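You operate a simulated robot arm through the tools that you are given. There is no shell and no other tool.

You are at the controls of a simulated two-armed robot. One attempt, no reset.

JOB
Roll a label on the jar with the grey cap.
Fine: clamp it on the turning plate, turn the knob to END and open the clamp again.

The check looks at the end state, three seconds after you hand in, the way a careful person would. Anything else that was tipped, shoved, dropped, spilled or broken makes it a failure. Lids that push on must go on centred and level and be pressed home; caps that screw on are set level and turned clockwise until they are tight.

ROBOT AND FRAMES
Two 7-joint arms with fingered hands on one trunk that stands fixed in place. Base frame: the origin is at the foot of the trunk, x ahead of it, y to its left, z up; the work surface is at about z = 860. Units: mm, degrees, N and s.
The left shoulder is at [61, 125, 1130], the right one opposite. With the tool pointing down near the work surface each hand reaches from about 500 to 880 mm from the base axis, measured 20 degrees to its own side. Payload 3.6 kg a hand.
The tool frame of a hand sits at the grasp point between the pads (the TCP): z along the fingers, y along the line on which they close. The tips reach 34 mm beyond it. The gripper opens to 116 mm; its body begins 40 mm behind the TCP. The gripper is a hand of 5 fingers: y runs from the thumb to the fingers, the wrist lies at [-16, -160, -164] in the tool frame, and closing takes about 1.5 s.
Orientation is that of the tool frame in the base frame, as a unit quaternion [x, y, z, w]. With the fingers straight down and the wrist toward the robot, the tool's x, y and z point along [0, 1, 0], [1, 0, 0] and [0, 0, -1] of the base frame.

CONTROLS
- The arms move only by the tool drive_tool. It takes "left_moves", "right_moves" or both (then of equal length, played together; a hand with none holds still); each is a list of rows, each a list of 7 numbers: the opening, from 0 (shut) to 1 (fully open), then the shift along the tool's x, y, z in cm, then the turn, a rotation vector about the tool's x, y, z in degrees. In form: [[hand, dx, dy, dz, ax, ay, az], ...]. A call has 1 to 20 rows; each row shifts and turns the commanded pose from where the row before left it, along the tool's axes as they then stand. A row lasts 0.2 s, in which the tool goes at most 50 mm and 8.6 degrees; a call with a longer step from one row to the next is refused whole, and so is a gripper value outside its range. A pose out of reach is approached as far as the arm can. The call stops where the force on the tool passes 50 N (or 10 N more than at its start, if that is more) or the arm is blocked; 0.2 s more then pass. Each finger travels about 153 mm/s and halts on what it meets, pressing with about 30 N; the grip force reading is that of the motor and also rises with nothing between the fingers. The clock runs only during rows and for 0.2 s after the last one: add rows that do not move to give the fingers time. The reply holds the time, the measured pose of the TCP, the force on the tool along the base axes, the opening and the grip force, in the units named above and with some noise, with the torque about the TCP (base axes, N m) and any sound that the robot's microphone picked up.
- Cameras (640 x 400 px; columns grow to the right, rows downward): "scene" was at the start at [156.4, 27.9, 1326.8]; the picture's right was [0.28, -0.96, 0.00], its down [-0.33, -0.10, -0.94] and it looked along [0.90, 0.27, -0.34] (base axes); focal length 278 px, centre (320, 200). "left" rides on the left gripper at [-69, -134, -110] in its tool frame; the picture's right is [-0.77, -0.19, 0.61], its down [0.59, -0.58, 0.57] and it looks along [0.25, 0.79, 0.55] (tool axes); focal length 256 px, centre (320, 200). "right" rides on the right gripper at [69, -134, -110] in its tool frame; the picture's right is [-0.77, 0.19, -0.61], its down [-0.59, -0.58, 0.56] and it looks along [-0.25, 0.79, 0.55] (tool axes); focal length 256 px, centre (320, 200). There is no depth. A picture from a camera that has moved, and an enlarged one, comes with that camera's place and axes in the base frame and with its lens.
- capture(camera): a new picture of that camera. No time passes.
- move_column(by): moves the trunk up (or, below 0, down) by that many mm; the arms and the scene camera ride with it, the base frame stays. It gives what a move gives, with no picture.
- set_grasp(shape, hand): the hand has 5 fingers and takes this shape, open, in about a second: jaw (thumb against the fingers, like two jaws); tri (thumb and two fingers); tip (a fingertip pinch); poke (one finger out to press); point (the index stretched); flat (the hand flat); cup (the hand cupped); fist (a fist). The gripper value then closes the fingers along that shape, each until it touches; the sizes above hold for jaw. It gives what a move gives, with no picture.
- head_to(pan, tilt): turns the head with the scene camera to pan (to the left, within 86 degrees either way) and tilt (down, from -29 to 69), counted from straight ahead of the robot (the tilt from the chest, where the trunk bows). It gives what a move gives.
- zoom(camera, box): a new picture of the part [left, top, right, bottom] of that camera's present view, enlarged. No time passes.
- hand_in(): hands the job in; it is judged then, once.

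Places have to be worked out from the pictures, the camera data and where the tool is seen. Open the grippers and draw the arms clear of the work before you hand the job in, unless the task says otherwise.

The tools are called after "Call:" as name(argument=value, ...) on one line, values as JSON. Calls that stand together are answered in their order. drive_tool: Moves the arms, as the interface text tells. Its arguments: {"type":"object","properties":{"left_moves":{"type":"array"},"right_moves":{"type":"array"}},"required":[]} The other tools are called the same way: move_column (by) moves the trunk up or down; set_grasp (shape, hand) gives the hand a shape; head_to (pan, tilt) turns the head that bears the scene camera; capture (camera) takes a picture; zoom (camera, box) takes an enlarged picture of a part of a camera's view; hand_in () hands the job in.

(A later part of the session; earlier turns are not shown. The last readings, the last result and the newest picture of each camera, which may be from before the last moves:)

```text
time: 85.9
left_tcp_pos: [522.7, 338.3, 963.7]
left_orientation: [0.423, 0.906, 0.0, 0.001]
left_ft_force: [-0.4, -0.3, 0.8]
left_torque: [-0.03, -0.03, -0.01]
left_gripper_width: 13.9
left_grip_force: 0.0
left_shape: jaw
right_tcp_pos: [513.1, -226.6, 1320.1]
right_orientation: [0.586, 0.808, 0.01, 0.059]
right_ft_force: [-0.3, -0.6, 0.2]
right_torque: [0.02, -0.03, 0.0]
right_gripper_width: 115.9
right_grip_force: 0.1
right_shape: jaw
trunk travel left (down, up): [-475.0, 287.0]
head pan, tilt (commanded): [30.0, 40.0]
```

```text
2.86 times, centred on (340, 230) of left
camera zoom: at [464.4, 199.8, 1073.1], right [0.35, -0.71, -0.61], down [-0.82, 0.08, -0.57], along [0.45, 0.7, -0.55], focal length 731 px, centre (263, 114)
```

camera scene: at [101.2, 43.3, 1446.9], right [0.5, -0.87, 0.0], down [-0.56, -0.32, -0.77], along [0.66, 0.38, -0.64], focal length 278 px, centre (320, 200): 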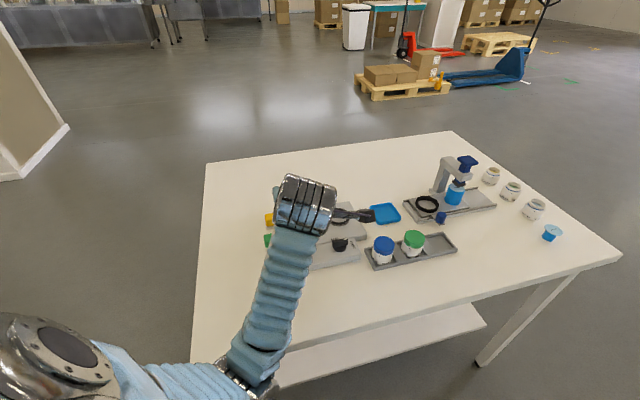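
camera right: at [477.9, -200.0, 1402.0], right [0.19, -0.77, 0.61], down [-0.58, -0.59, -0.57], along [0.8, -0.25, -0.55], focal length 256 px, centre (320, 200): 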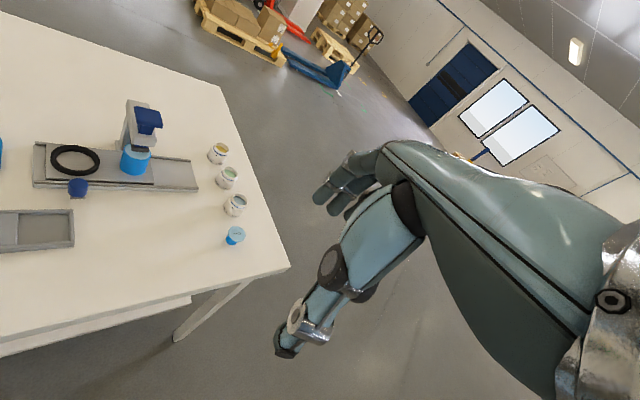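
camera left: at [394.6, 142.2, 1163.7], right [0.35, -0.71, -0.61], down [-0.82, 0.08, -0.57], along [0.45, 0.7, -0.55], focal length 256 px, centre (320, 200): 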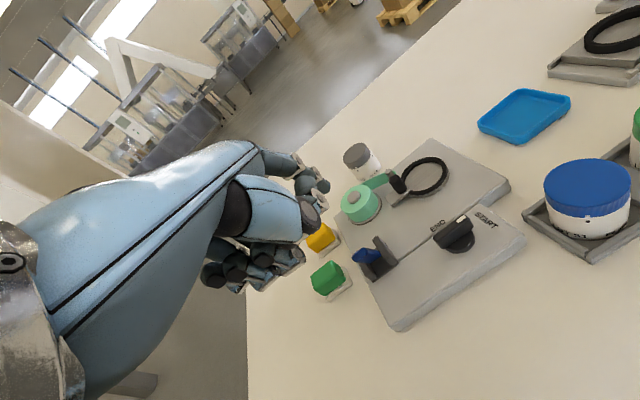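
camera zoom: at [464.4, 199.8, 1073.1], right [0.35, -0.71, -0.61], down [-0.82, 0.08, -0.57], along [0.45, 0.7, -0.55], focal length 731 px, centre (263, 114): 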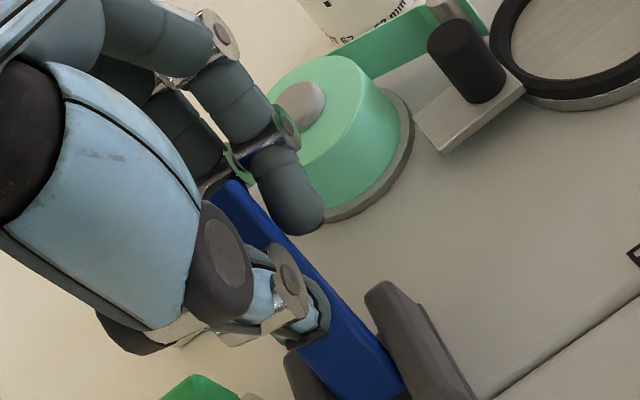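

Still free. I continue a little until the open stop is felt.

Call:
drive_tool(left_moves=[[0.12, 0, 0.4, 0.15, 0, 0, 0], [0.12, 0, 0.4, 0.15, 0, 0, 0], [0.12, 0, 0, 0, 0, 0, 0]])

Call:
zoom(camera="left", box=[260, 160, 420, 300])

```text
time: 86.7
left_tcp_pos: [527.7, 343.3, 961.2]
left_orientation: [0.423, 0.906, 0.0, 0.0]
left_ft_force: [-3.8, -5.1, 5.9]
left_torque: [-0.17, 0.18, -0.01]
left_gripper_width: 14.2
left_grip_force: 0.1
left_shape: jaw
right_tcp_pos: [514.4, -228.0, 1320.8]
right_orientation: [0.587, 0.807, 0.01, 0.06]
right_ft_force: [0.1, 0.6, 0.6]
right_torque: [0.01, 0.02, -0.05]
right_gripper_width: 116.2
right_grip_force: 0.1
right_shape: jaw
trunk travel left (down, up): [-475.0, 287.0]
head pan, tilt (commanded): [30.0, 40.0]
```

```text
2.86 times, centred on (340, 230) of left
camera zoom: at [469.1, 204.7, 1070.3], right [0.35, -0.71, -0.61], down [-0.82, 0.08, -0.57], along [0.45, 0.7, -0.55], focal length 731 px, centre (263, 114)
```

zoom: 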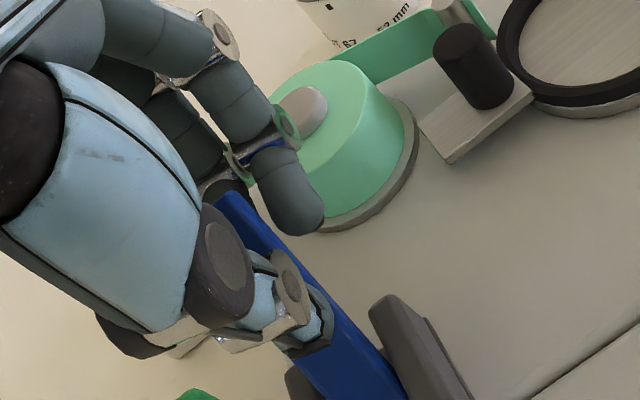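

Resistance starts here. I push 3 mm more to confirm it is the open stop, then let go.

Call:
drive_tool(left_moves=[[0.12, 0, 0.3, 0.05, 0, 0, 0], [0.12, 0, 0, 0, 0, 0, 0]])

```text
time: 87.3
left_tcp_pos: [529.5, 344.5, 960.6]
left_orientation: [0.423, 0.906, 0.001, 0.001]
left_ft_force: [-7.4, -7.2, 10.5]
left_torque: [-0.29, 0.34, 0.0]
left_gripper_width: 13.9
left_grip_force: 0.2
left_shape: jaw
right_tcp_pos: [513.0, -228.3, 1319.9]
right_orientation: [0.587, 0.807, 0.011, 0.059]
right_ft_force: [1.0, -0.2, -0.3]
right_torque: [-0.03, -0.01, 0.03]
right_gripper_width: 115.9
right_grip_force: 0.1
right_shape: jaw
trunk travel left (down, up): [-475.0, 287.0]
head pan, tilt (commanded): [30.0, 40.0]
```

Force rises steeply: the lever is at its open stop. I open the fingers and withdraw upward, then check the station.

Call:
drive_tool(left_moves=[[0.2, 0, -0.3, 0, 0, 0, 0], [0.35, 0, 0, 0, 0, 0, 0], [0.45, 0, 0, 0, 0, 0, 0], [0.45, 0, 0, -1.5, 0, 0, 0], [0.45, 0, 0, -2.5, 0, 0, 0], [0.45, 0, 0, -3.0, 0, 0, 0], [0.45, 0, 0, -3.0, 0, 0, 0], [0.45, 0, 0, -2.0, 0, 0, 0], [0.45, 0, 0, 0, 0, 0, 0]])

Call:
capture(camera="left")

Call:
capture(camera="scene")

```text
time: 89.3
left_tcp_pos: [527.5, 343.7, 1079.1]
left_orientation: [0.422, 0.907, -0.001, 0.001]
left_ft_force: [-0.5, -0.3, -0.5]
left_torque: [-0.01, 0.0, -0.01]
left_gripper_width: 51.9
left_grip_force: 0.1
left_shape: jaw
right_tcp_pos: [515.0, -228.2, 1319.5]
right_orientation: [0.587, 0.807, 0.009, 0.059]
right_ft_force: [0.1, 0.3, -0.3]
right_torque: [-0.01, -0.02, -0.02]
right_gripper_width: 115.8
right_grip_force: 0.0
right_shape: jaw
trunk travel left (down, up): [-475.0, 287.0]
head pan, tilt (commanded): [30.0, 40.0]
```

```text
taken
camera left: at [470.2, 204.5, 1189.5], right [0.35, -0.71, -0.61], down [-0.82, 0.08, -0.57], along [0.45, 0.7, -0.56], focal length 256 px, centre (320, 200)
```

left: 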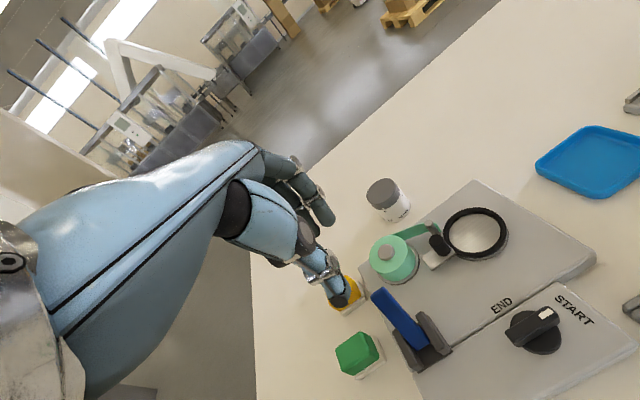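

```text
taken
camera scene: at [101.1, 43.5, 1446.9], right [0.5, -0.87, 0.0], down [-0.56, -0.32, -0.77], along [0.66, 0.38, -0.64], focal length 278 px, centre (320, 200)
```

scene: 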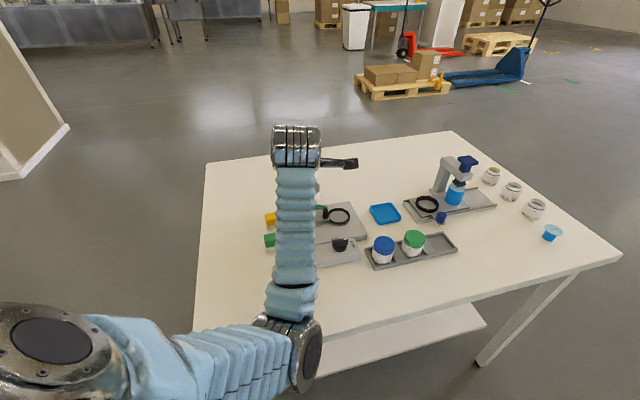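

The lever leans away again and the roller is back in its open place. I rotate the hand back to 0° yaw and move toward the waiting jar, staying high.

Call:
drive_tool(left_moves=[[0.6, 0, 0, -1.5, 0, 0, 8], [0.6, 0, 0, -1.5, 0, 0, 8], [0.6, 0, 0, 0, 0, 0, 8], [0.6, 0, 0, 0, 0, 0, 8], [0.6, 0, 0, 0, 0, 0, 8], [0.6, 0.8, 3.5, 0, 0, 0, 0], [0.6, 0.8, 3.5, 0, 0, 0, 0], [0.6, 0.8, 3.5, 0, 0, 0, 0], [0.6, 0, 0, 0, 0, 0, 0]])

Call:
head_to(pan=26, tilt=40)

Call:
capture(camera="scene")

Call:
capture(camera="left")

```text
time: 91.3
left_tcp_pos: [632.8, 370.4, 1109.2]
left_orientation: [0.707, 0.707, 0.0, 0.001]
left_ft_force: [-0.8, -0.3, -0.4]
left_torque: [0.0, -0.01, 0.02]
left_gripper_width: 69.1
left_grip_force: 0.0
left_shape: jaw
right_tcp_pos: [513.2, -226.3, 1320.2]
right_orientation: [0.587, 0.807, 0.009, 0.059]
right_ft_force: [-0.5, -0.4, 0.2]
right_torque: [0.02, -0.01, 0.0]
right_gripper_width: 116.0
right_grip_force: 0.2
right_shape: jaw
trunk travel left (down, up): [-475.0, 287.0]
head pan, tilt (commanded): [30.0, 40.0]
```

```text
time: 91.9
left_tcp_pos: [632.8, 369.8, 1110.1]
left_orientation: [0.707, 0.707, 0.0, 0.001]
left_ft_force: [-0.5, -0.8, -0.1]
left_torque: [0.02, -0.01, -0.04]
left_gripper_width: 69.2
left_grip_force: 0.1
left_shape: jaw
right_tcp_pos: [514.0, -226.5, 1318.5]
right_orientation: [0.586, 0.808, 0.01, 0.06]
right_ft_force: [0.6, -0.2, -0.4]
right_torque: [0.01, 0.0, -0.01]
right_gripper_width: 116.1
right_grip_force: 0.0
right_shape: jaw
trunk travel left (down, up): [-475.0, 287.0]
head pan, tilt (commanded): [26.0, 40.0]
```

```text
taken
camera scene: at [104.1, 38.4, 1446.9], right [0.44, -0.9, 0.0], down [-0.58, -0.28, -0.77], along [0.69, 0.34, -0.64], focal length 278 px, centre (320, 200)
```

scene: 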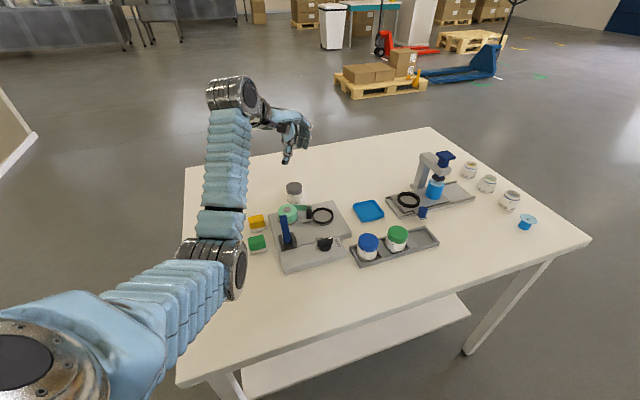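

```text
taken
camera left: at [499.9, 300.5, 1218.4], right [-0.19, -0.77, -0.61], down [-0.58, 0.59, -0.57], along [0.8, 0.25, -0.55], focal length 256 px, centre (320, 200)
```

left: 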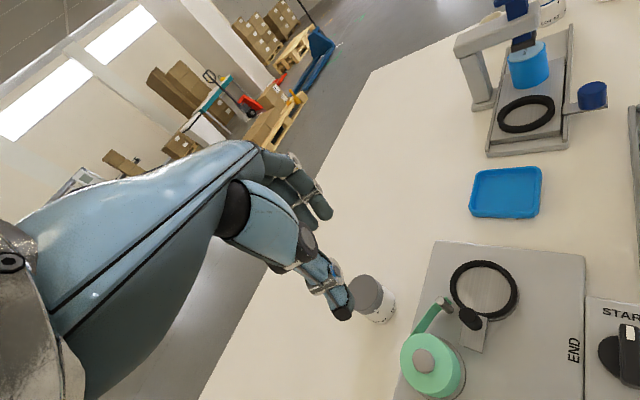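

A clear view of everything. I zoom on the jar and on the station to measure both.

Call:
zoom(camera="scene", box=[270, 170, 318, 210])

Call:
zoom(camera="scene", box=[300, 195, 348, 235])

Call:
zoom(camera="scene", box=[240, 190, 360, 280])

```text
10.00 times, centred on (294, 190) of scene
camera zoom: at [104.1, 38.4, 1446.9], right [0.44, -0.9, 0.0], down [-0.58, -0.28, -0.77], along [0.69, 0.34, -0.64], focal length 2784 px, centre (580, 300)
```

zoom: 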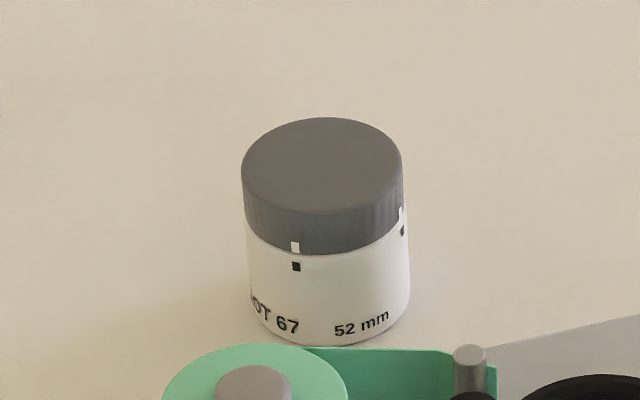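

```text
10.00 times, centred on (324, 215) of scene
camera zoom: at [104.1, 38.4, 1446.9], right [0.44, -0.9, 0.0], down [-0.58, -0.28, -0.77], along [0.69, 0.34, -0.64], focal length 2784 px, centre (280, 50)
```

zoom: 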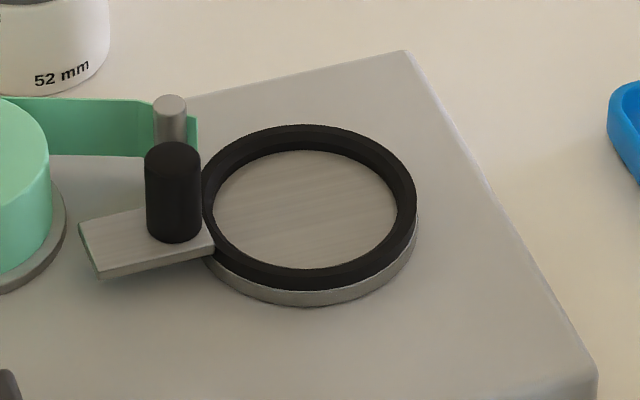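

```text
4.44 times, centred on (300, 235) of scene
camera zoom: at [104.1, 38.4, 1446.9], right [0.44, -0.9, 0.0], down [-0.58, -0.28, -0.77], along [0.69, 0.34, -0.64], focal length 1237 px, centre (409, 44)
```

zoom: 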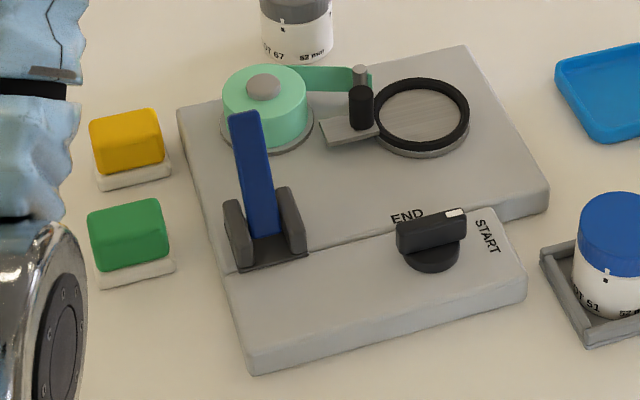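

The station is intact with the lever open; the jar stands upright at about (700.5, 420). I turn the hand to 12° yaw, move over the jar and descend to just above its cap.

Call:
drive_tool(left_moves=[[0.6, 0, 0, 0, 0, 0, -6], [0.6, 0, 0, 0, 0, 0, -6], [0.6, 1.66, 3.73, 0, 0, 0, 0], [0.6, 1.66, 3.73, 0, 0, 0, 0], [0.6, 0, 0, 3, 0, 0, 0], [0.6, 0, 0, 3, 0, 0, 0], [0.6, 0, 0, 3, 0, 0, 0], [0.6, 0, 0, 3, 0, 0, 0], [0.6, 0, 0, 3, 0, 0, 0], [0.6, 0, 0, 0, 0, 0, 0], [0.6, 0, 0, 0, 0, 0, 0]])

Call:
zoom(camera="scene", box=[260, 160, 324, 210])

Call:
zoom(camera="left", box=[270, 180, 430, 320])

```text
time: 94.3
left_tcp_pos: [697.9, 418.6, 956.9]
left_orientation: [0.629, 0.777, -0.001, 0.001]
left_ft_force: [-0.8, -0.4, 0.3]
left_torque: [0.02, 0.0, 0.0]
left_gripper_width: 69.2
left_grip_force: 0.0
left_shape: jaw
right_tcp_pos: [514.9, -226.0, 1319.7]
right_orientation: [0.587, 0.808, 0.01, 0.059]
right_ft_force: [0.2, 0.5, -0.5]
right_torque: [0.0, -0.01, -0.01]
right_gripper_width: 116.1
right_grip_force: 0.1
right_shape: jaw
trunk travel left (down, up): [-475.0, 287.0]
head pan, tilt (commanded): [26.0, 40.0]
```

```text
8.00 times, centred on (292, 185) of scene
camera zoom: at [104.2, 38.5, 1446.9], right [0.44, -0.9, 0.0], down [-0.58, -0.28, -0.77], along [0.69, 0.34, -0.64], focal length 2227 px, centre (544, 320)
```

zoom: 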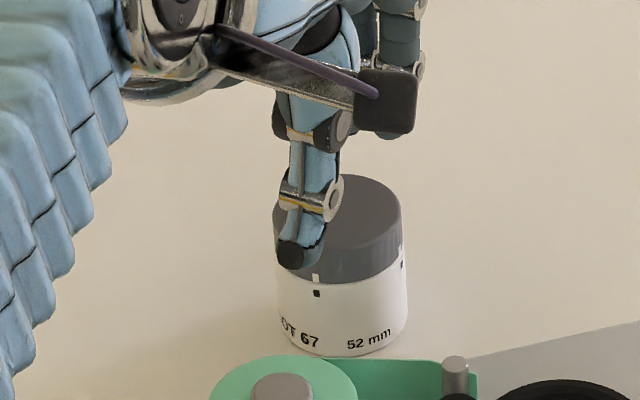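

```text
2.86 times, centred on (350, 250) of left
camera zoom: at [582.7, 323.5, 1067.1], right [-0.02, -0.79, -0.61], down [-0.69, 0.46, -0.57], along [0.73, 0.41, -0.55], focal length 731 px, centre (234, 57)
```

zoom: 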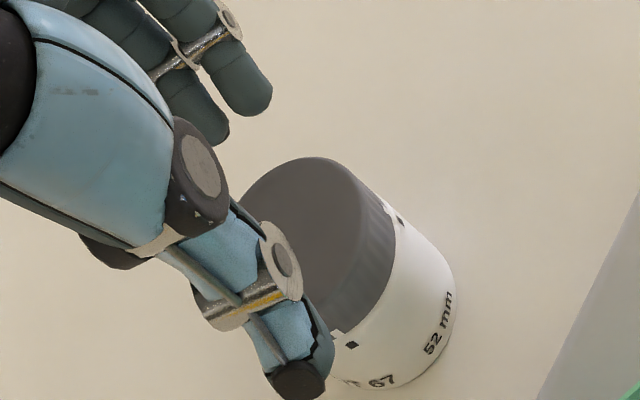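

The hand is well placed; the thumb sits slightly to the left, so I shift 3 mm and descend around the jar to z about 910 with force checks.

Call:
drive_tool(left_moves=[[0.6, -0.3, 0, 1.0, 0, 0, 0], [0.6, 0, 0, 1.0, 0, 0, 0], [0.6, 0, 0, 1.0, 0, 0, 0], [0.6, 0, 0, 0.9, 0, 0, 0], [0.6, 0, 0, 0.8, 0, 0, 0], [0.6, 0, 0, 0, 0, 0, 0]])

Call:
zoom(camera="scene", box=[260, 165, 324, 215])

Call:
zoom(camera="left", box=[260, 150, 420, 290])

```text
time: 95.7
left_tcp_pos: [700.1, 414.1, 912.0]
left_orientation: [0.63, 0.777, 0.0, 0.001]
left_ft_force: [-1.2, -0.7, -0.4]
left_torque: [0.02, -0.01, 0.04]
left_gripper_width: 69.9
left_grip_force: 0.1
left_shape: jaw
right_tcp_pos: [514.7, -227.1, 1319.6]
right_orientation: [0.586, 0.808, 0.009, 0.06]
right_ft_force: [0.2, -0.4, 0.1]
right_torque: [-0.01, 0.03, 0.0]
right_gripper_width: 115.9
right_grip_force: 0.0
right_shape: jaw
trunk travel left (down, up): [-475.0, 287.0]
head pan, tilt (commanded): [26.0, 40.0]
```

```text
8.00 times, centred on (292, 190) of scene
camera zoom: at [104.0, 38.3, 1446.9], right [0.44, -0.9, 0.0], down [-0.58, -0.28, -0.77], along [0.69, 0.34, -0.64], focal length 2227 px, centre (544, 280)
```

zoom: 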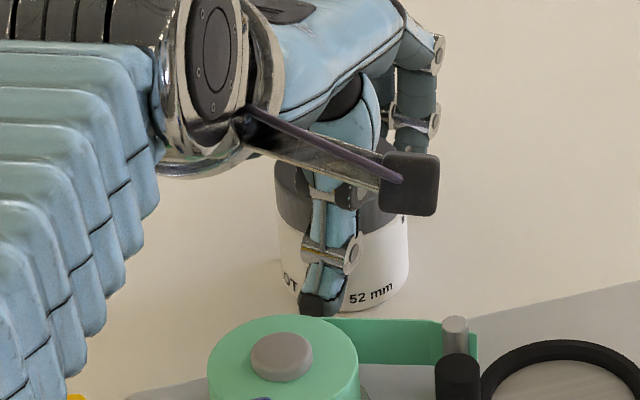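

```text
2.86 times, centred on (340, 220) of left
camera zoom: at [585.1, 318.9, 1021.6], right [-0.02, -0.79, -0.61], down [-0.69, 0.46, -0.57], along [0.73, 0.41, -0.55], focal length 731 px, centre (263, 143)
```

zoom: 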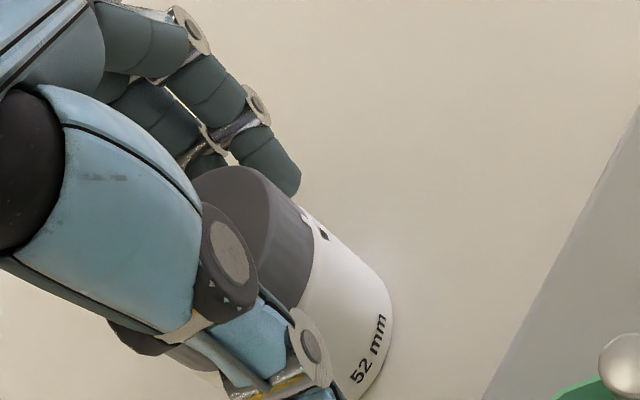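

Around the jar without contact. I lower 2 mm more and close the fingers gradually.

Call:
drive_tool(left_moves=[[0.56, 0.1, 0, 0.2, 0, 0, 0], [0.52, 0, 0, 0, 0, 0, 0], [0.49, 0, 0, 0, 0, 0, 0], [0.47, 0, 0, 0, 0, 0, 0], [0.45, 0, 0, 0, 0, 0, 0], [0.45, 0, 0, 0, 0, 0, 0]])

Call:
zoom(camera="scene", box=[260, 165, 324, 215])

Call:
zoom(camera="left", box=[260, 150, 420, 290])

```text
time: 97.1
left_tcp_pos: [702.3, 413.7, 909.7]
left_orientation: [0.629, 0.777, 0.0, 0.001]
left_ft_force: [0.5, -0.8, 1.5]
left_torque: [0.0, -0.07, -0.01]
left_gripper_width: 51.2
left_grip_force: 17.0
left_shape: jaw
right_tcp_pos: [513.8, -226.5, 1319.3]
right_orientation: [0.587, 0.807, 0.01, 0.06]
right_ft_force: [0.1, 0.3, -0.7]
right_torque: [0.01, 0.02, -0.04]
right_gripper_width: 116.1
right_grip_force: 0.0
right_shape: jaw
trunk travel left (down, up): [-475.0, 287.0]
head pan, tilt (commanded): [26.0, 40.0]
```

```text
8.00 times, centred on (292, 190) of scene
camera zoom: at [103.9, 38.1, 1446.9], right [0.44, -0.9, 0.0], down [-0.58, -0.28, -0.77], along [0.69, 0.34, -0.64], focal length 2227 px, centre (544, 280)
```

zoom: 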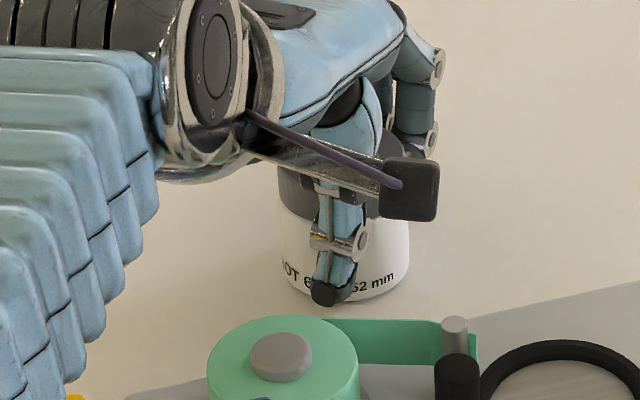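

```text
2.86 times, centred on (340, 220) of left
camera zoom: at [584.7, 318.6, 1019.9], right [-0.02, -0.79, -0.61], down [-0.69, 0.46, -0.57], along [0.73, 0.41, -0.55], focal length 731 px, centre (263, 143)
```

zoom: 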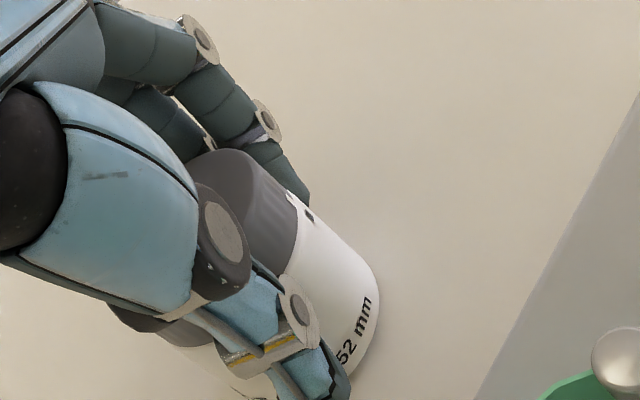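

Contact at 51 mm width, grip 17 N, minimal side force. I tighten a little more to a firm hold and check.

Call:
drive_tool(left_moves=[[0.43, 0, 0, 0, 0, 0, 0], [0.41, 0, 0, 0, 0, 0, 0], [0.4, 0, 0, 0, 0, 0, 0], [0.4, 0, 0, 0, 0, 0, 0]])

Call:
zoom(camera="left", box=[260, 150, 420, 290])

Call:
zoom(camera="scene", box=[270, 175, 318, 210])

```text
time: 98.1
left_tcp_pos: [700.5, 414.2, 911.9]
left_orientation: [0.629, 0.777, 0.0, 0.001]
left_ft_force: [0.8, 0.1, 5.8]
left_torque: [0.02, -0.11, -0.07]
left_gripper_width: 39.2
left_grip_force: 30.2
left_shape: jaw
right_tcp_pos: [513.8, -227.8, 1319.3]
right_orientation: [0.587, 0.807, 0.009, 0.06]
right_ft_force: [0.4, 0.5, -0.5]
right_torque: [0.01, -0.01, -0.01]
right_gripper_width: 115.9
right_grip_force: 0.1
right_shape: jaw
trunk travel left (down, up): [-475.0, 287.0]
head pan, tilt (commanded): [26.0, 40.0]
```

```text
2.86 times, centred on (340, 220) of left
camera zoom: at [584.6, 318.3, 1020.4], right [-0.02, -0.79, -0.61], down [-0.69, 0.46, -0.57], along [0.73, 0.41, -0.55], focal length 731 px, centre (263, 143)
```

zoom: 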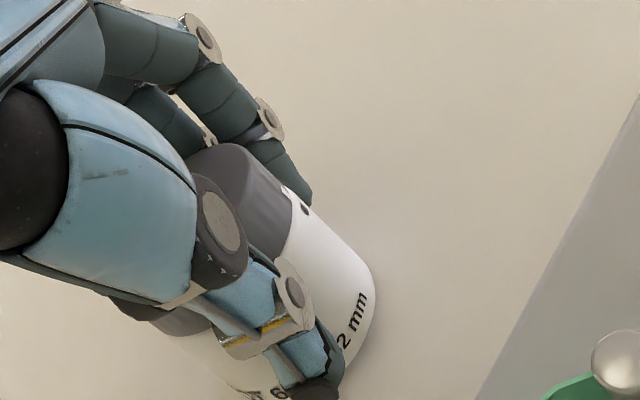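

```text
11.43 times, centred on (294, 192) of scene
camera zoom: at [103.5, 37.8, 1447.0], right [0.44, -0.9, 0.0], down [-0.58, -0.28, -0.77], along [0.69, 0.34, -0.64], focal length 3182 px, centre (617, 286)
```

zoom: 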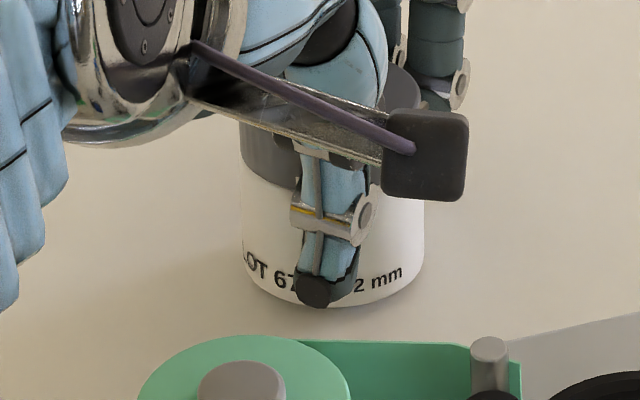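

The tighter squeeze begins to tip the jar (upward reaction again). I relax to the lighter hold, which was level, and check.

Call:
drive_tool(left_moves=[[0.45, 0, 0, 0, 0, 0, 0], [0.48, 0, 0, 0, 0, 0, 0], [0.52, 0, 0, 0, 0, 0, 0], [0.52, 0, 0, 0, 0, 0, 0]])

Call:
zoom(camera="left", box=[260, 150, 420, 290])

Call:
zoom(camera="scene", box=[270, 175, 318, 210])

```text
time: 99.1
left_tcp_pos: [700.4, 414.3, 909.8]
left_orientation: [0.629, 0.777, -0.001, 0.0]
left_ft_force: [0.1, -0.3, -0.3]
left_torque: [-0.01, 0.0, 0.01]
left_gripper_width: 60.0
left_grip_force: 0.1
left_shape: jaw
right_tcp_pos: [514.5, -227.3, 1320.3]
right_orientation: [0.586, 0.808, 0.009, 0.06]
right_ft_force: [-0.4, -0.1, 0.1]
right_torque: [-0.02, 0.03, 0.01]
right_gripper_width: 116.2
right_grip_force: 0.0
right_shape: jaw
trunk travel left (down, up): [-475.0, 287.0]
head pan, tilt (commanded): [26.0, 40.0]
```

```text
2.86 times, centred on (340, 220) of left
camera zoom: at [584.5, 318.9, 1019.3], right [-0.02, -0.79, -0.61], down [-0.69, 0.46, -0.57], along [0.73, 0.41, -0.56], focal length 731 px, centre (263, 143)
```

zoom: 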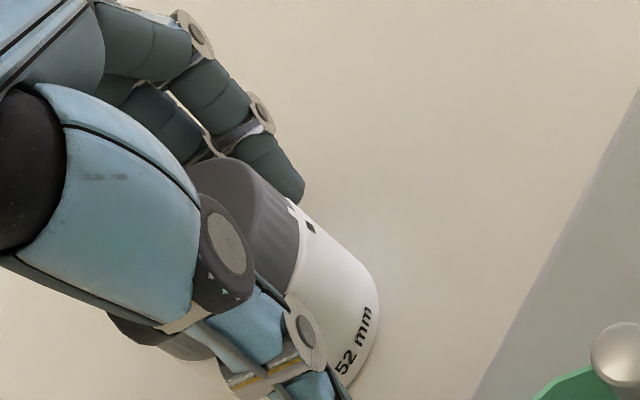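

```text
11.43 times, centred on (294, 192) of scene
camera zoom: at [104.1, 38.4, 1446.9], right [0.44, -0.9, 0.0], down [-0.58, -0.28, -0.77], along [0.69, 0.34, -0.64], focal length 3182 px, centre (617, 286)
```

zoom: 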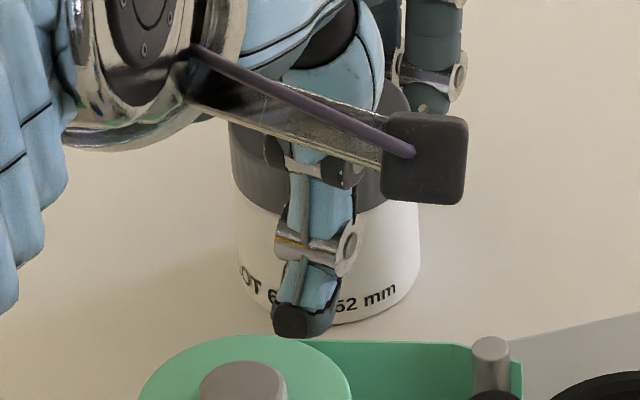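

The squeeze tips the jar because the thumb presses high and the fingers low; the hand's natural grip line is tilted about 9° in the tool frame. I'll rise, tilt the hand −9° about its x axis, and re-approach so the jar stays upright in the grip.

Call:
drive_tool(left_moves=[[0.65, 0, 0, 0, 0, 0, 0], [0.65, 0, 0, -1.5, 0, 0, 0], [0.65, 0, 0, -2.0, 0, 0, 0], [0.65, 0, 0, -2.5, 0, 0, 0], [0.65, 0, 0, -1.0, 0, 0, 0], [0.65, 0, 0, 0, -4.5, 0, 0], [0.65, 0, 0, 0, -4.5, 0, 0], [0.65, 0.52, -0.4, -0.06, 0, 0, 0], [0.65, 0, 0, 0, 0, 0, 0], [0.65, 0, 0, 0, 0, 0, 0]])

Call:
zoom(camera="scene", box=[260, 160, 324, 210])

Call:
zoom(camera="left", box=[270, 180, 430, 320])

```text
time: 101.3
left_tcp_pos: [693.7, 418.0, 978.4]
left_orientation: [0.628, 0.775, 0.06, 0.05]
left_ft_force: [-0.4, -0.4, -0.6]
left_torque: [0.0, 0.02, 0.01]
left_gripper_width: 75.0
left_grip_force: 0.2
left_shape: jaw
right_tcp_pos: [515.6, -226.0, 1319.4]
right_orientation: [0.586, 0.808, 0.009, 0.06]
right_ft_force: [-0.8, 0.1, 0.1]
right_torque: [0.0, -0.02, 0.01]
right_gripper_width: 116.0
right_grip_force: 0.1
right_shape: jaw
trunk travel left (down, up): [-475.0, 287.0]
head pan, tilt (commanded): [26.0, 40.0]
```

```text
8.00 times, centred on (292, 185) of scene
camera zoom: at [104.0, 38.5, 1446.9], right [0.44, -0.9, 0.0], down [-0.58, -0.28, -0.77], along [0.69, 0.34, -0.64], focal length 2227 px, centre (544, 320)
```

zoom: 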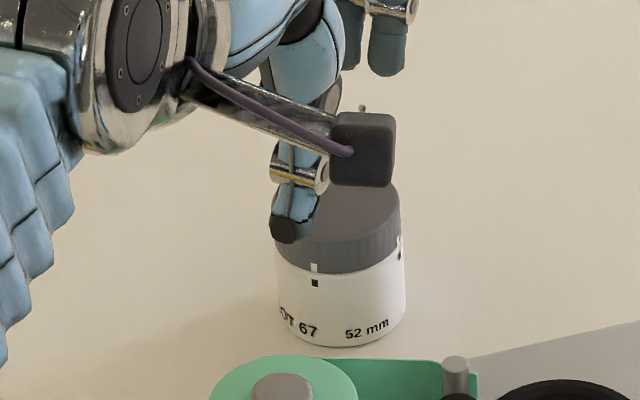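

```text
2.86 times, centred on (350, 250) of left
camera zoom: at [562.8, 319.8, 1066.6], right [0.07, -0.77, -0.63], down [-0.59, 0.48, -0.65], along [0.8, 0.42, -0.42], focal length 731 px, centre (234, 57)
```

zoom: 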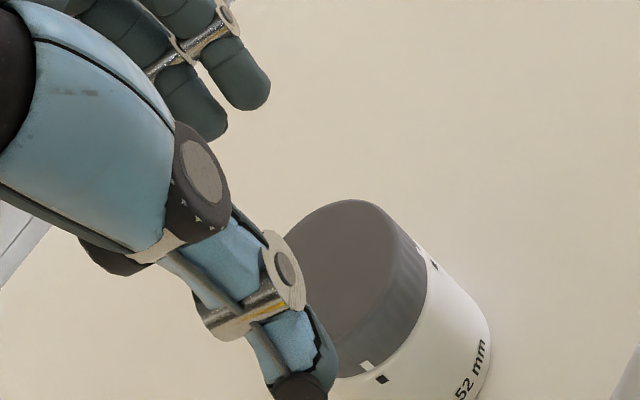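

The jar is at about (704, 423). I nudge 2 mm forward and descend vertically (in tilted tool axes) in two stages.

Call:
drive_tool(left_moves=[[0.65, 0, 0.19, 0.03, 0, 0, 0], [0.65, 0, -0.204, 1.285, 0, 0, 0], [0.65, 0, -0.204, 1.285, 0, 0, 0], [0.65, 0, -0.204, 1.285, 0, 0, 0], [0.65, 0, 0, 0, 0, 0, 0]])

Call:
zoom(camera="left", box=[270, 160, 430, 300])

Call:
zoom(camera="scene", box=[260, 165, 324, 215])

```text
time: 102.5
left_tcp_pos: [698.4, 418.2, 940.8]
left_orientation: [0.628, 0.775, 0.06, 0.05]
left_ft_force: [-0.2, -0.1, 0.1]
left_torque: [0.0, 0.0, 0.0]
left_gripper_width: 75.3
left_grip_force: 0.0
left_shape: jaw
right_tcp_pos: [515.5, -227.2, 1320.1]
right_orientation: [0.587, 0.807, 0.01, 0.06]
right_ft_force: [-0.7, 0.3, -0.5]
right_torque: [0.02, 0.05, 0.0]
right_gripper_width: 115.9
right_grip_force: 0.0
right_shape: jaw
trunk travel left (down, up): [-475.0, 287.0]
head pan, tilt (commanded): [26.0, 40.0]
```

```text
2.86 times, centred on (350, 230) of left
camera zoom: at [565.8, 319.3, 1028.7], right [0.07, -0.77, -0.63], down [-0.59, 0.48, -0.65], along [0.8, 0.42, -0.42], focal length 731 px, centre (234, 114)
```

zoom: 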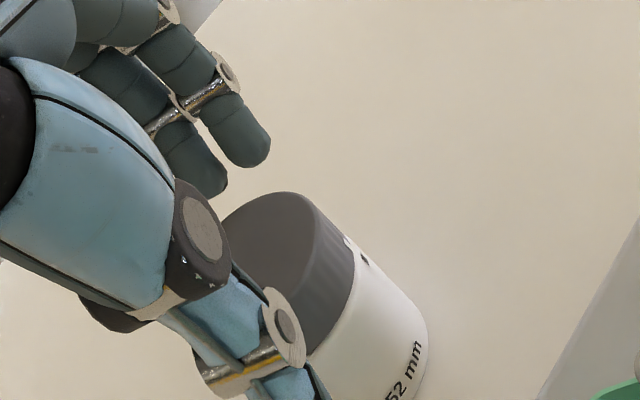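

```text
8.00 times, centred on (292, 190) of scene
camera zoom: at [104.0, 38.3, 1446.9], right [0.44, -0.9, 0.0], down [-0.58, -0.28, -0.77], along [0.69, 0.34, -0.64], focal length 2227 px, centre (544, 280)
```

zoom: 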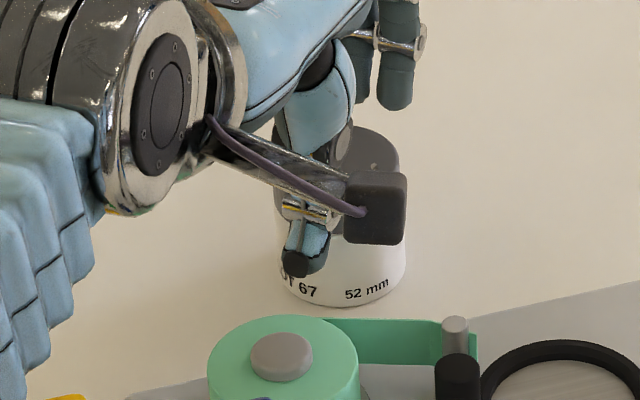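

The jar sits slightly to the thumb's right in the wrist view. I shift 3 mm and finish the descent to z about 913.

Call:
drive_tool(left_moves=[[0.65, -0.3, -0.12, 0.76, 0, 0, 0], [0.65, 0, -0.16, 1.0, 0, 0, 0], [0.65, 0, -0.16, 1.0, 0, 0, 0], [0.65, 0, 0, 0, 0, 0, 0]])

Call:
zoom(camera="left", box=[270, 140, 430, 280])

Call:
zoom(camera="scene", box=[260, 165, 324, 215])

```text
time: 103.5
left_tcp_pos: [697.9, 415.6, 912.5]
left_orientation: [0.628, 0.774, 0.06, 0.05]
left_ft_force: [-0.5, 0.4, -0.9]
left_torque: [0.03, -0.02, -0.02]
left_gripper_width: 75.2
left_grip_force: 0.1
left_shape: jaw
right_tcp_pos: [514.2, -227.4, 1320.1]
right_orientation: [0.587, 0.807, 0.01, 0.06]
right_ft_force: [0.4, 0.0, 0.4]
right_torque: [0.02, -0.01, -0.02]
right_gripper_width: 116.1
right_grip_force: 0.0
right_shape: jaw
trunk travel left (down, up): [-475.0, 287.0]
head pan, tilt (commanded): [26.0, 40.0]
```

```text
2.86 times, centred on (350, 210) of left
camera zoom: at [565.9, 317.1, 999.5], right [0.07, -0.77, -0.63], down [-0.59, 0.48, -0.65], along [0.8, 0.42, -0.42], focal length 731 px, centre (234, 171)
```

zoom: 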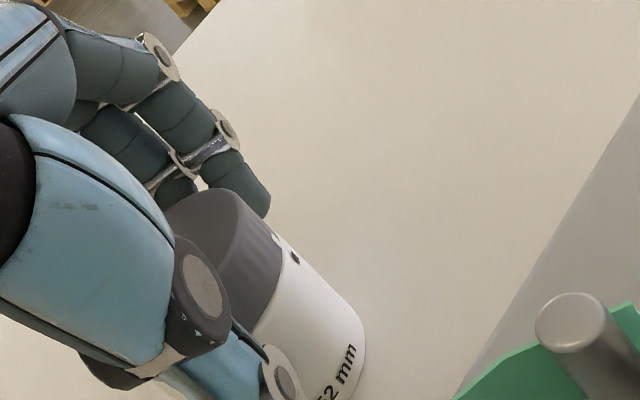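

```text
8.00 times, centred on (292, 190) of scene
camera zoom: at [104.0, 38.4, 1446.9], right [0.44, -0.9, 0.0], down [-0.58, -0.28, -0.77], along [0.69, 0.34, -0.64], focal length 2227 px, centre (544, 280)
```

zoom: 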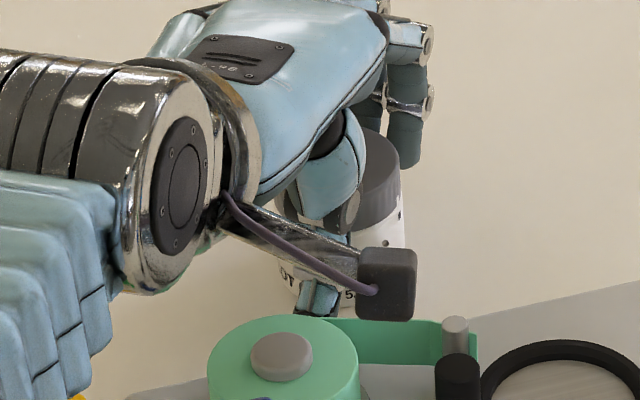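

In position with no contact. I close slowly to a light hold and watch forces.

Call:
drive_tool(left_moves=[[0.6, 0, 0, 0, 0, 0, 0], [0.55, 0, 0, 0, 0, 0, 0], [0.51, 0, 0, 0, 0, 0, 0], [0.49, 0, 0, 0, 0, 0, 0], [0.47, 0, 0, 0, 0, 0, 0], [0.47, 0, 0, 0, 0, 0, 0]])

Call:
zoom(camera="left", box=[270, 140, 430, 280])

```text
time: 104.9
left_tcp_pos: [696.8, 415.1, 911.6]
left_orientation: [0.628, 0.774, 0.061, 0.051]
left_ft_force: [-0.6, 0.3, 1.1]
left_torque: [0.02, -0.02, 0.0]
left_gripper_width: 47.8
left_grip_force: 29.7
left_shape: jaw
right_tcp_pos: [514.2, -227.4, 1318.7]
right_orientation: [0.587, 0.807, 0.01, 0.06]
right_ft_force: [-0.3, -0.2, 0.3]
right_torque: [-0.02, 0.01, 0.01]
right_gripper_width: 115.8
right_grip_force: 0.1
right_shape: jaw
trunk travel left (down, up): [-475.0, 287.0]
head pan, tilt (commanded): [26.0, 40.0]
```

```text
2.86 times, centred on (350, 210) of left
camera zoom: at [565.9, 317.1, 1000.1], right [0.07, -0.77, -0.63], down [-0.59, 0.48, -0.65], along [0.8, 0.42, -0.42], focal length 731 px, centre (234, 171)
```

zoom: 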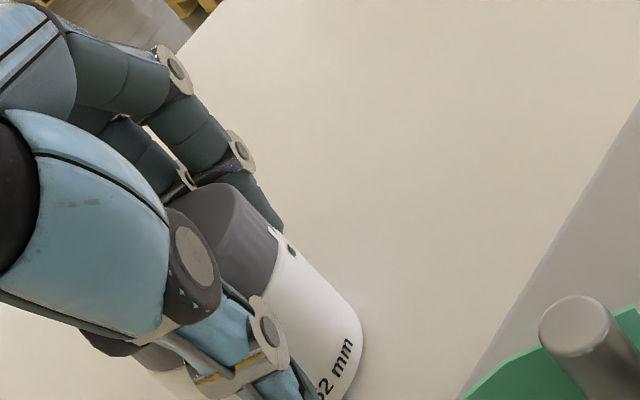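

Grip is at 30 N with almost no reaction on the table, so the jar stays upright. I lift 20 mm and check its attitude.

Call:
drive_tool(left_moves=[[0.46, 0, 0.05, -0.3, 0, 0, 0], [0.46, 0, 0.09, -0.59, 0, 0, 0], [0.46, 0, 0.17, -1.1, 0, 0, 0], [0.46, 0, 0, 0, 0, 0, 0]])

Call:
zoom(camera="left", box=[270, 140, 430, 280])

Call:
zoom(camera="scene", box=[270, 165, 318, 205])

```text
time: 105.9
left_tcp_pos: [698.0, 417.0, 933.8]
left_orientation: [0.628, 0.774, 0.061, 0.051]
left_ft_force: [0.0, -0.8, -0.9]
left_torque: [0.03, 0.02, 0.04]
left_gripper_width: 54.4
left_grip_force: 0.1
left_shape: jaw
right_tcp_pos: [514.0, -226.6, 1318.3]
right_orientation: [0.586, 0.808, 0.009, 0.059]
right_ft_force: [-0.2, 0.1, 0.2]
right_torque: [0.02, 0.0, -0.02]
right_gripper_width: 116.1
right_grip_force: 0.1
right_shape: jaw
trunk travel left (down, up): [-475.0, 287.0]
head pan, tilt (commanded): [26.0, 40.0]
```

```text
2.86 times, centred on (350, 210) of left
camera zoom: at [566.6, 317.5, 1020.4], right [0.07, -0.77, -0.63], down [-0.59, 0.48, -0.65], along [0.8, 0.42, -0.42], focal length 731 px, centre (234, 171)
```

zoom: 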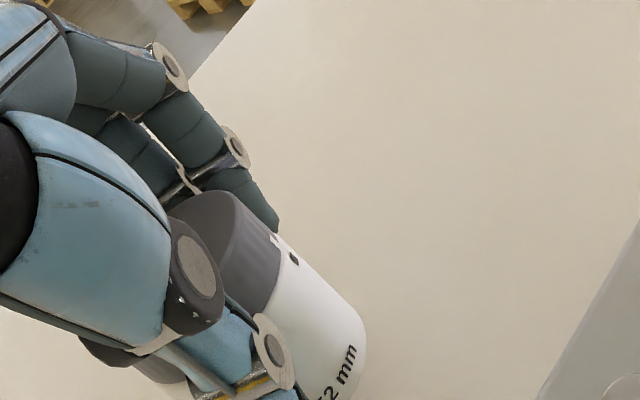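

```text
10.00 times, centred on (294, 185) of scene
camera zoom: at [104.3, 38.5, 1446.9], right [0.44, -0.9, 0.0], down [-0.58, -0.28, -0.77], along [0.69, 0.34, -0.64], focal length 2784 px, centre (580, 350)
```

zoom: 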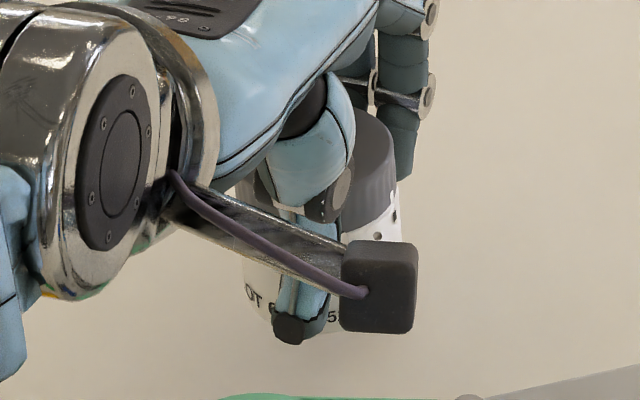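

The jar is lifted but the grip reading fell to near zero at this opening. I tighten a little right away for a secure hold.

Call:
drive_tool(left_moves=[[0.44, 0, 0, 0, 0, 0, 0], [0.42, 0, 0, 0, 0, 0, 0], [0.42, 0, 0, 0, 0, 0, 0]])

Call:
zoom(camera="left", box=[270, 140, 430, 280])

```text
time: 106.7
left_tcp_pos: [698.1, 416.0, 932.4]
left_orientation: [0.628, 0.774, 0.06, 0.05]
left_ft_force: [0.0, 0.1, -0.9]
left_torque: [0.01, -0.01, 0.0]
left_gripper_width: 47.7
left_grip_force: 23.7
left_shape: jaw
right_tcp_pos: [514.6, -226.3, 1319.5]
right_orientation: [0.587, 0.808, 0.009, 0.06]
right_ft_force: [0.3, -0.1, -0.1]
right_torque: [0.0, -0.01, -0.01]
right_gripper_width: 115.7
right_grip_force: 0.1
right_shape: jaw
trunk travel left (down, up): [-475.0, 287.0]
head pan, tilt (commanded): [26.0, 40.0]
```

```text
2.86 times, centred on (350, 210) of left
camera zoom: at [566.6, 317.5, 1020.4], right [0.07, -0.77, -0.63], down [-0.59, 0.48, -0.65], along [0.8, 0.42, -0.42], focal length 731 px, centre (234, 171)
```

zoom: 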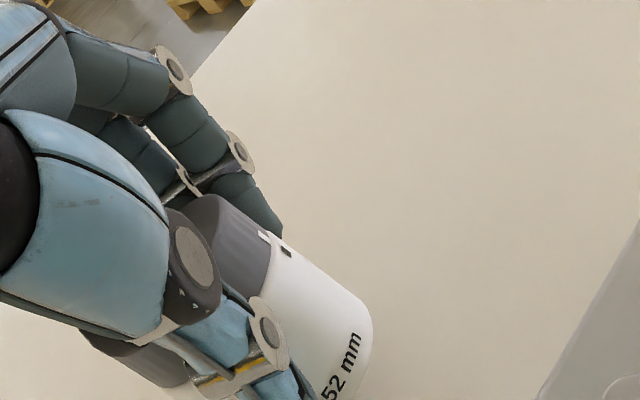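

Hold is firm at 24 N. I raise the jar 60 mm to see it fully and check its attitude from both cameras.

Call:
drive_tool(left_moves=[[0.42, 0, 0.31, -1.98, 0, 0, 0], [0.42, 0, 0.31, -1.98, 0, 0, 0], [0.42, 0, 0.31, -1.98, 0, 0, 0], [0.42, 0, 0, 0, 0, 0, 0]])

Call:
zoom(camera="left", box=[320, 180, 400, 250])

Call:
zoom(camera="left", box=[280, 160, 420, 300])

Call:
zoom(camera="scene", box=[270, 145, 318, 190])

```text
time: 107.7
left_tcp_pos: [695.7, 418.2, 991.9]
left_orientation: [0.627, 0.775, 0.06, 0.05]
left_ft_force: [-0.1, 0.4, -1.8]
left_torque: [0.01, -0.02, 0.0]
left_gripper_width: 47.2
left_grip_force: 29.7
left_shape: jaw
right_tcp_pos: [516.1, -226.5, 1319.3]
right_orientation: [0.587, 0.807, 0.009, 0.06]
right_ft_force: [0.5, -0.1, -0.8]
right_torque: [-0.01, 0.02, -0.03]
right_gripper_width: 116.1
right_grip_force: 0.0
right_shape: jaw
trunk travel left (down, up): [-475.0, 287.0]
head pan, tilt (commanded): [26.0, 40.0]
```

```text
5.71 times, centred on (360, 215) of left
camera zoom: at [564.3, 319.3, 1080.2], right [0.07, -0.77, -0.63], down [-0.59, 0.48, -0.65], along [0.8, 0.42, -0.42], focal length 1463 px, centre (91, 114)
```

zoom: 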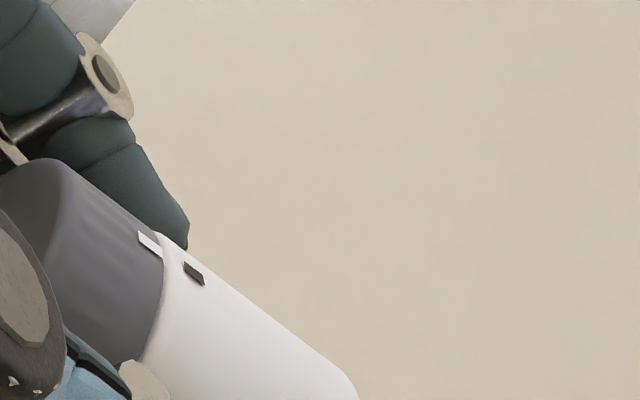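

```text
2.86 times, centred on (350, 230) of left
camera zoom: at [564.3, 319.3, 1080.2], right [0.07, -0.77, -0.63], down [-0.59, 0.48, -0.65], along [0.8, 0.42, -0.42], focal length 731 px, centre (234, 114)
```

zoom: 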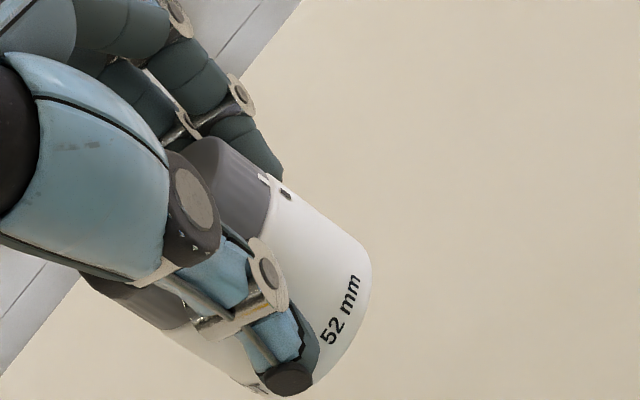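

```text
8.89 times, centred on (294, 168) of scene
camera zoom: at [104.4, 38.6, 1446.8], right [0.44, -0.9, 0.0], down [-0.58, -0.28, -0.77], along [0.69, 0.34, -0.64], focal length 2475 px, centre (551, 489)
```

zoom: 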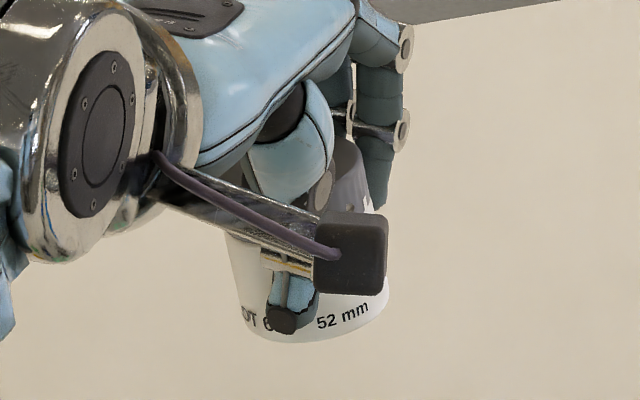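

The jar seems to have rolled slightly in the grip. I carry it (raised another 30 mm) over to the plate, where the view is clear, and measure there.

Call:
drive_tool(left_moves=[[0.42, 0, 0.31, -1.98, 0, 0, 0], [0.42, 0, 0.16, -0.99, 0, 0, 0], [0.42, -1.9, -1.52, -0.3, 0, 0, 0], [0.42, -1.9, -1.52, -0.3, 0, 0, 0], [0.42, -1.9, -1.52, -0.3, 0, 0, 0], [0.42, -1.9, -1.52, -0.3, 0, 0, 0], [0.42, -1.9, -1.52, -0.3, 0, 0, 0], [0.42, -1.9, -1.52, -0.3, 0, 0, 0], [0.42, 0, 0, 0, 0, 0, 0], [0.42, 0, 0, 0, 0, 0, 0]])

Call:
head_to(pan=22, tilt=40)

Call:
capture(camera="scene")

Call:
zoom(camera="left", box=[280, 160, 420, 300])

```text
time: 109.9
left_tcp_pos: [631.5, 285.3, 1027.9]
left_orientation: [0.627, 0.775, 0.06, 0.049]
left_ft_force: [-0.1, 0.5, -1.1]
left_torque: [-0.03, 0.0, -0.03]
left_gripper_width: 47.2
left_grip_force: 30.1
left_shape: jaw
right_tcp_pos: [514.1, -226.6, 1320.2]
right_orientation: [0.586, 0.808, 0.01, 0.06]
right_ft_force: [0.1, 0.0, -0.5]
right_torque: [-0.02, 0.01, 0.01]
right_gripper_width: 115.9
right_grip_force: 0.1
right_shape: jaw
trunk travel left (down, up): [-475.0, 287.0]
head pan, tilt (commanded): [26.0, 40.0]
```

```text
time: 110.6
left_tcp_pos: [629.5, 284.9, 1028.0]
left_orientation: [0.628, 0.774, 0.06, 0.05]
left_ft_force: [0.1, -0.6, -0.8]
left_torque: [0.01, 0.01, -0.02]
left_gripper_width: 47.3
left_grip_force: 30.4
left_shape: jaw
right_tcp_pos: [515.8, -226.4, 1319.8]
right_orientation: [0.587, 0.808, 0.009, 0.059]
right_ft_force: [0.6, -0.8, 0.6]
right_torque: [0.02, -0.02, -0.03]
right_gripper_width: 116.1
right_grip_force: 0.0
right_shape: jaw
trunk travel left (down, up): [-475.0, 287.0]
head pan, tilt (commanded): [22.0, 40.0]
```

```text
taken
camera scene: at [106.6, 33.0, 1446.9], right [0.38, -0.93, 0.0], down [-0.6, -0.24, -0.77], along [0.71, 0.29, -0.64], focal length 278 px, centre (320, 200)
```

scene: 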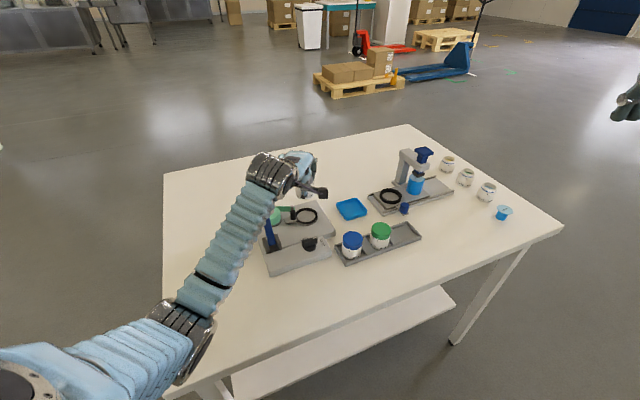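

```text
2.86 times, centred on (350, 230) of left
camera zoom: at [499.4, 186.4, 1115.1], right [0.07, -0.77, -0.63], down [-0.59, 0.48, -0.65], along [0.8, 0.42, -0.42], focal length 731 px, centre (234, 114)
```

zoom: 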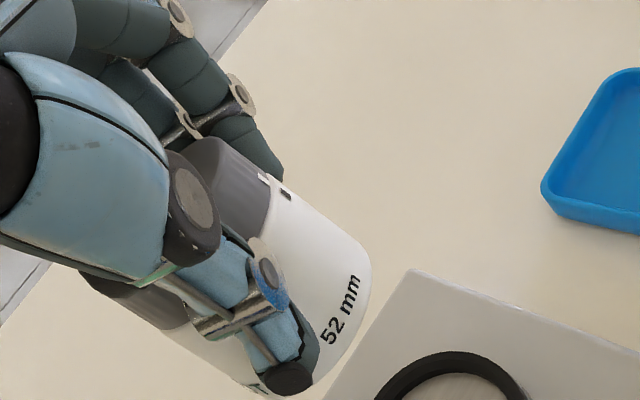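

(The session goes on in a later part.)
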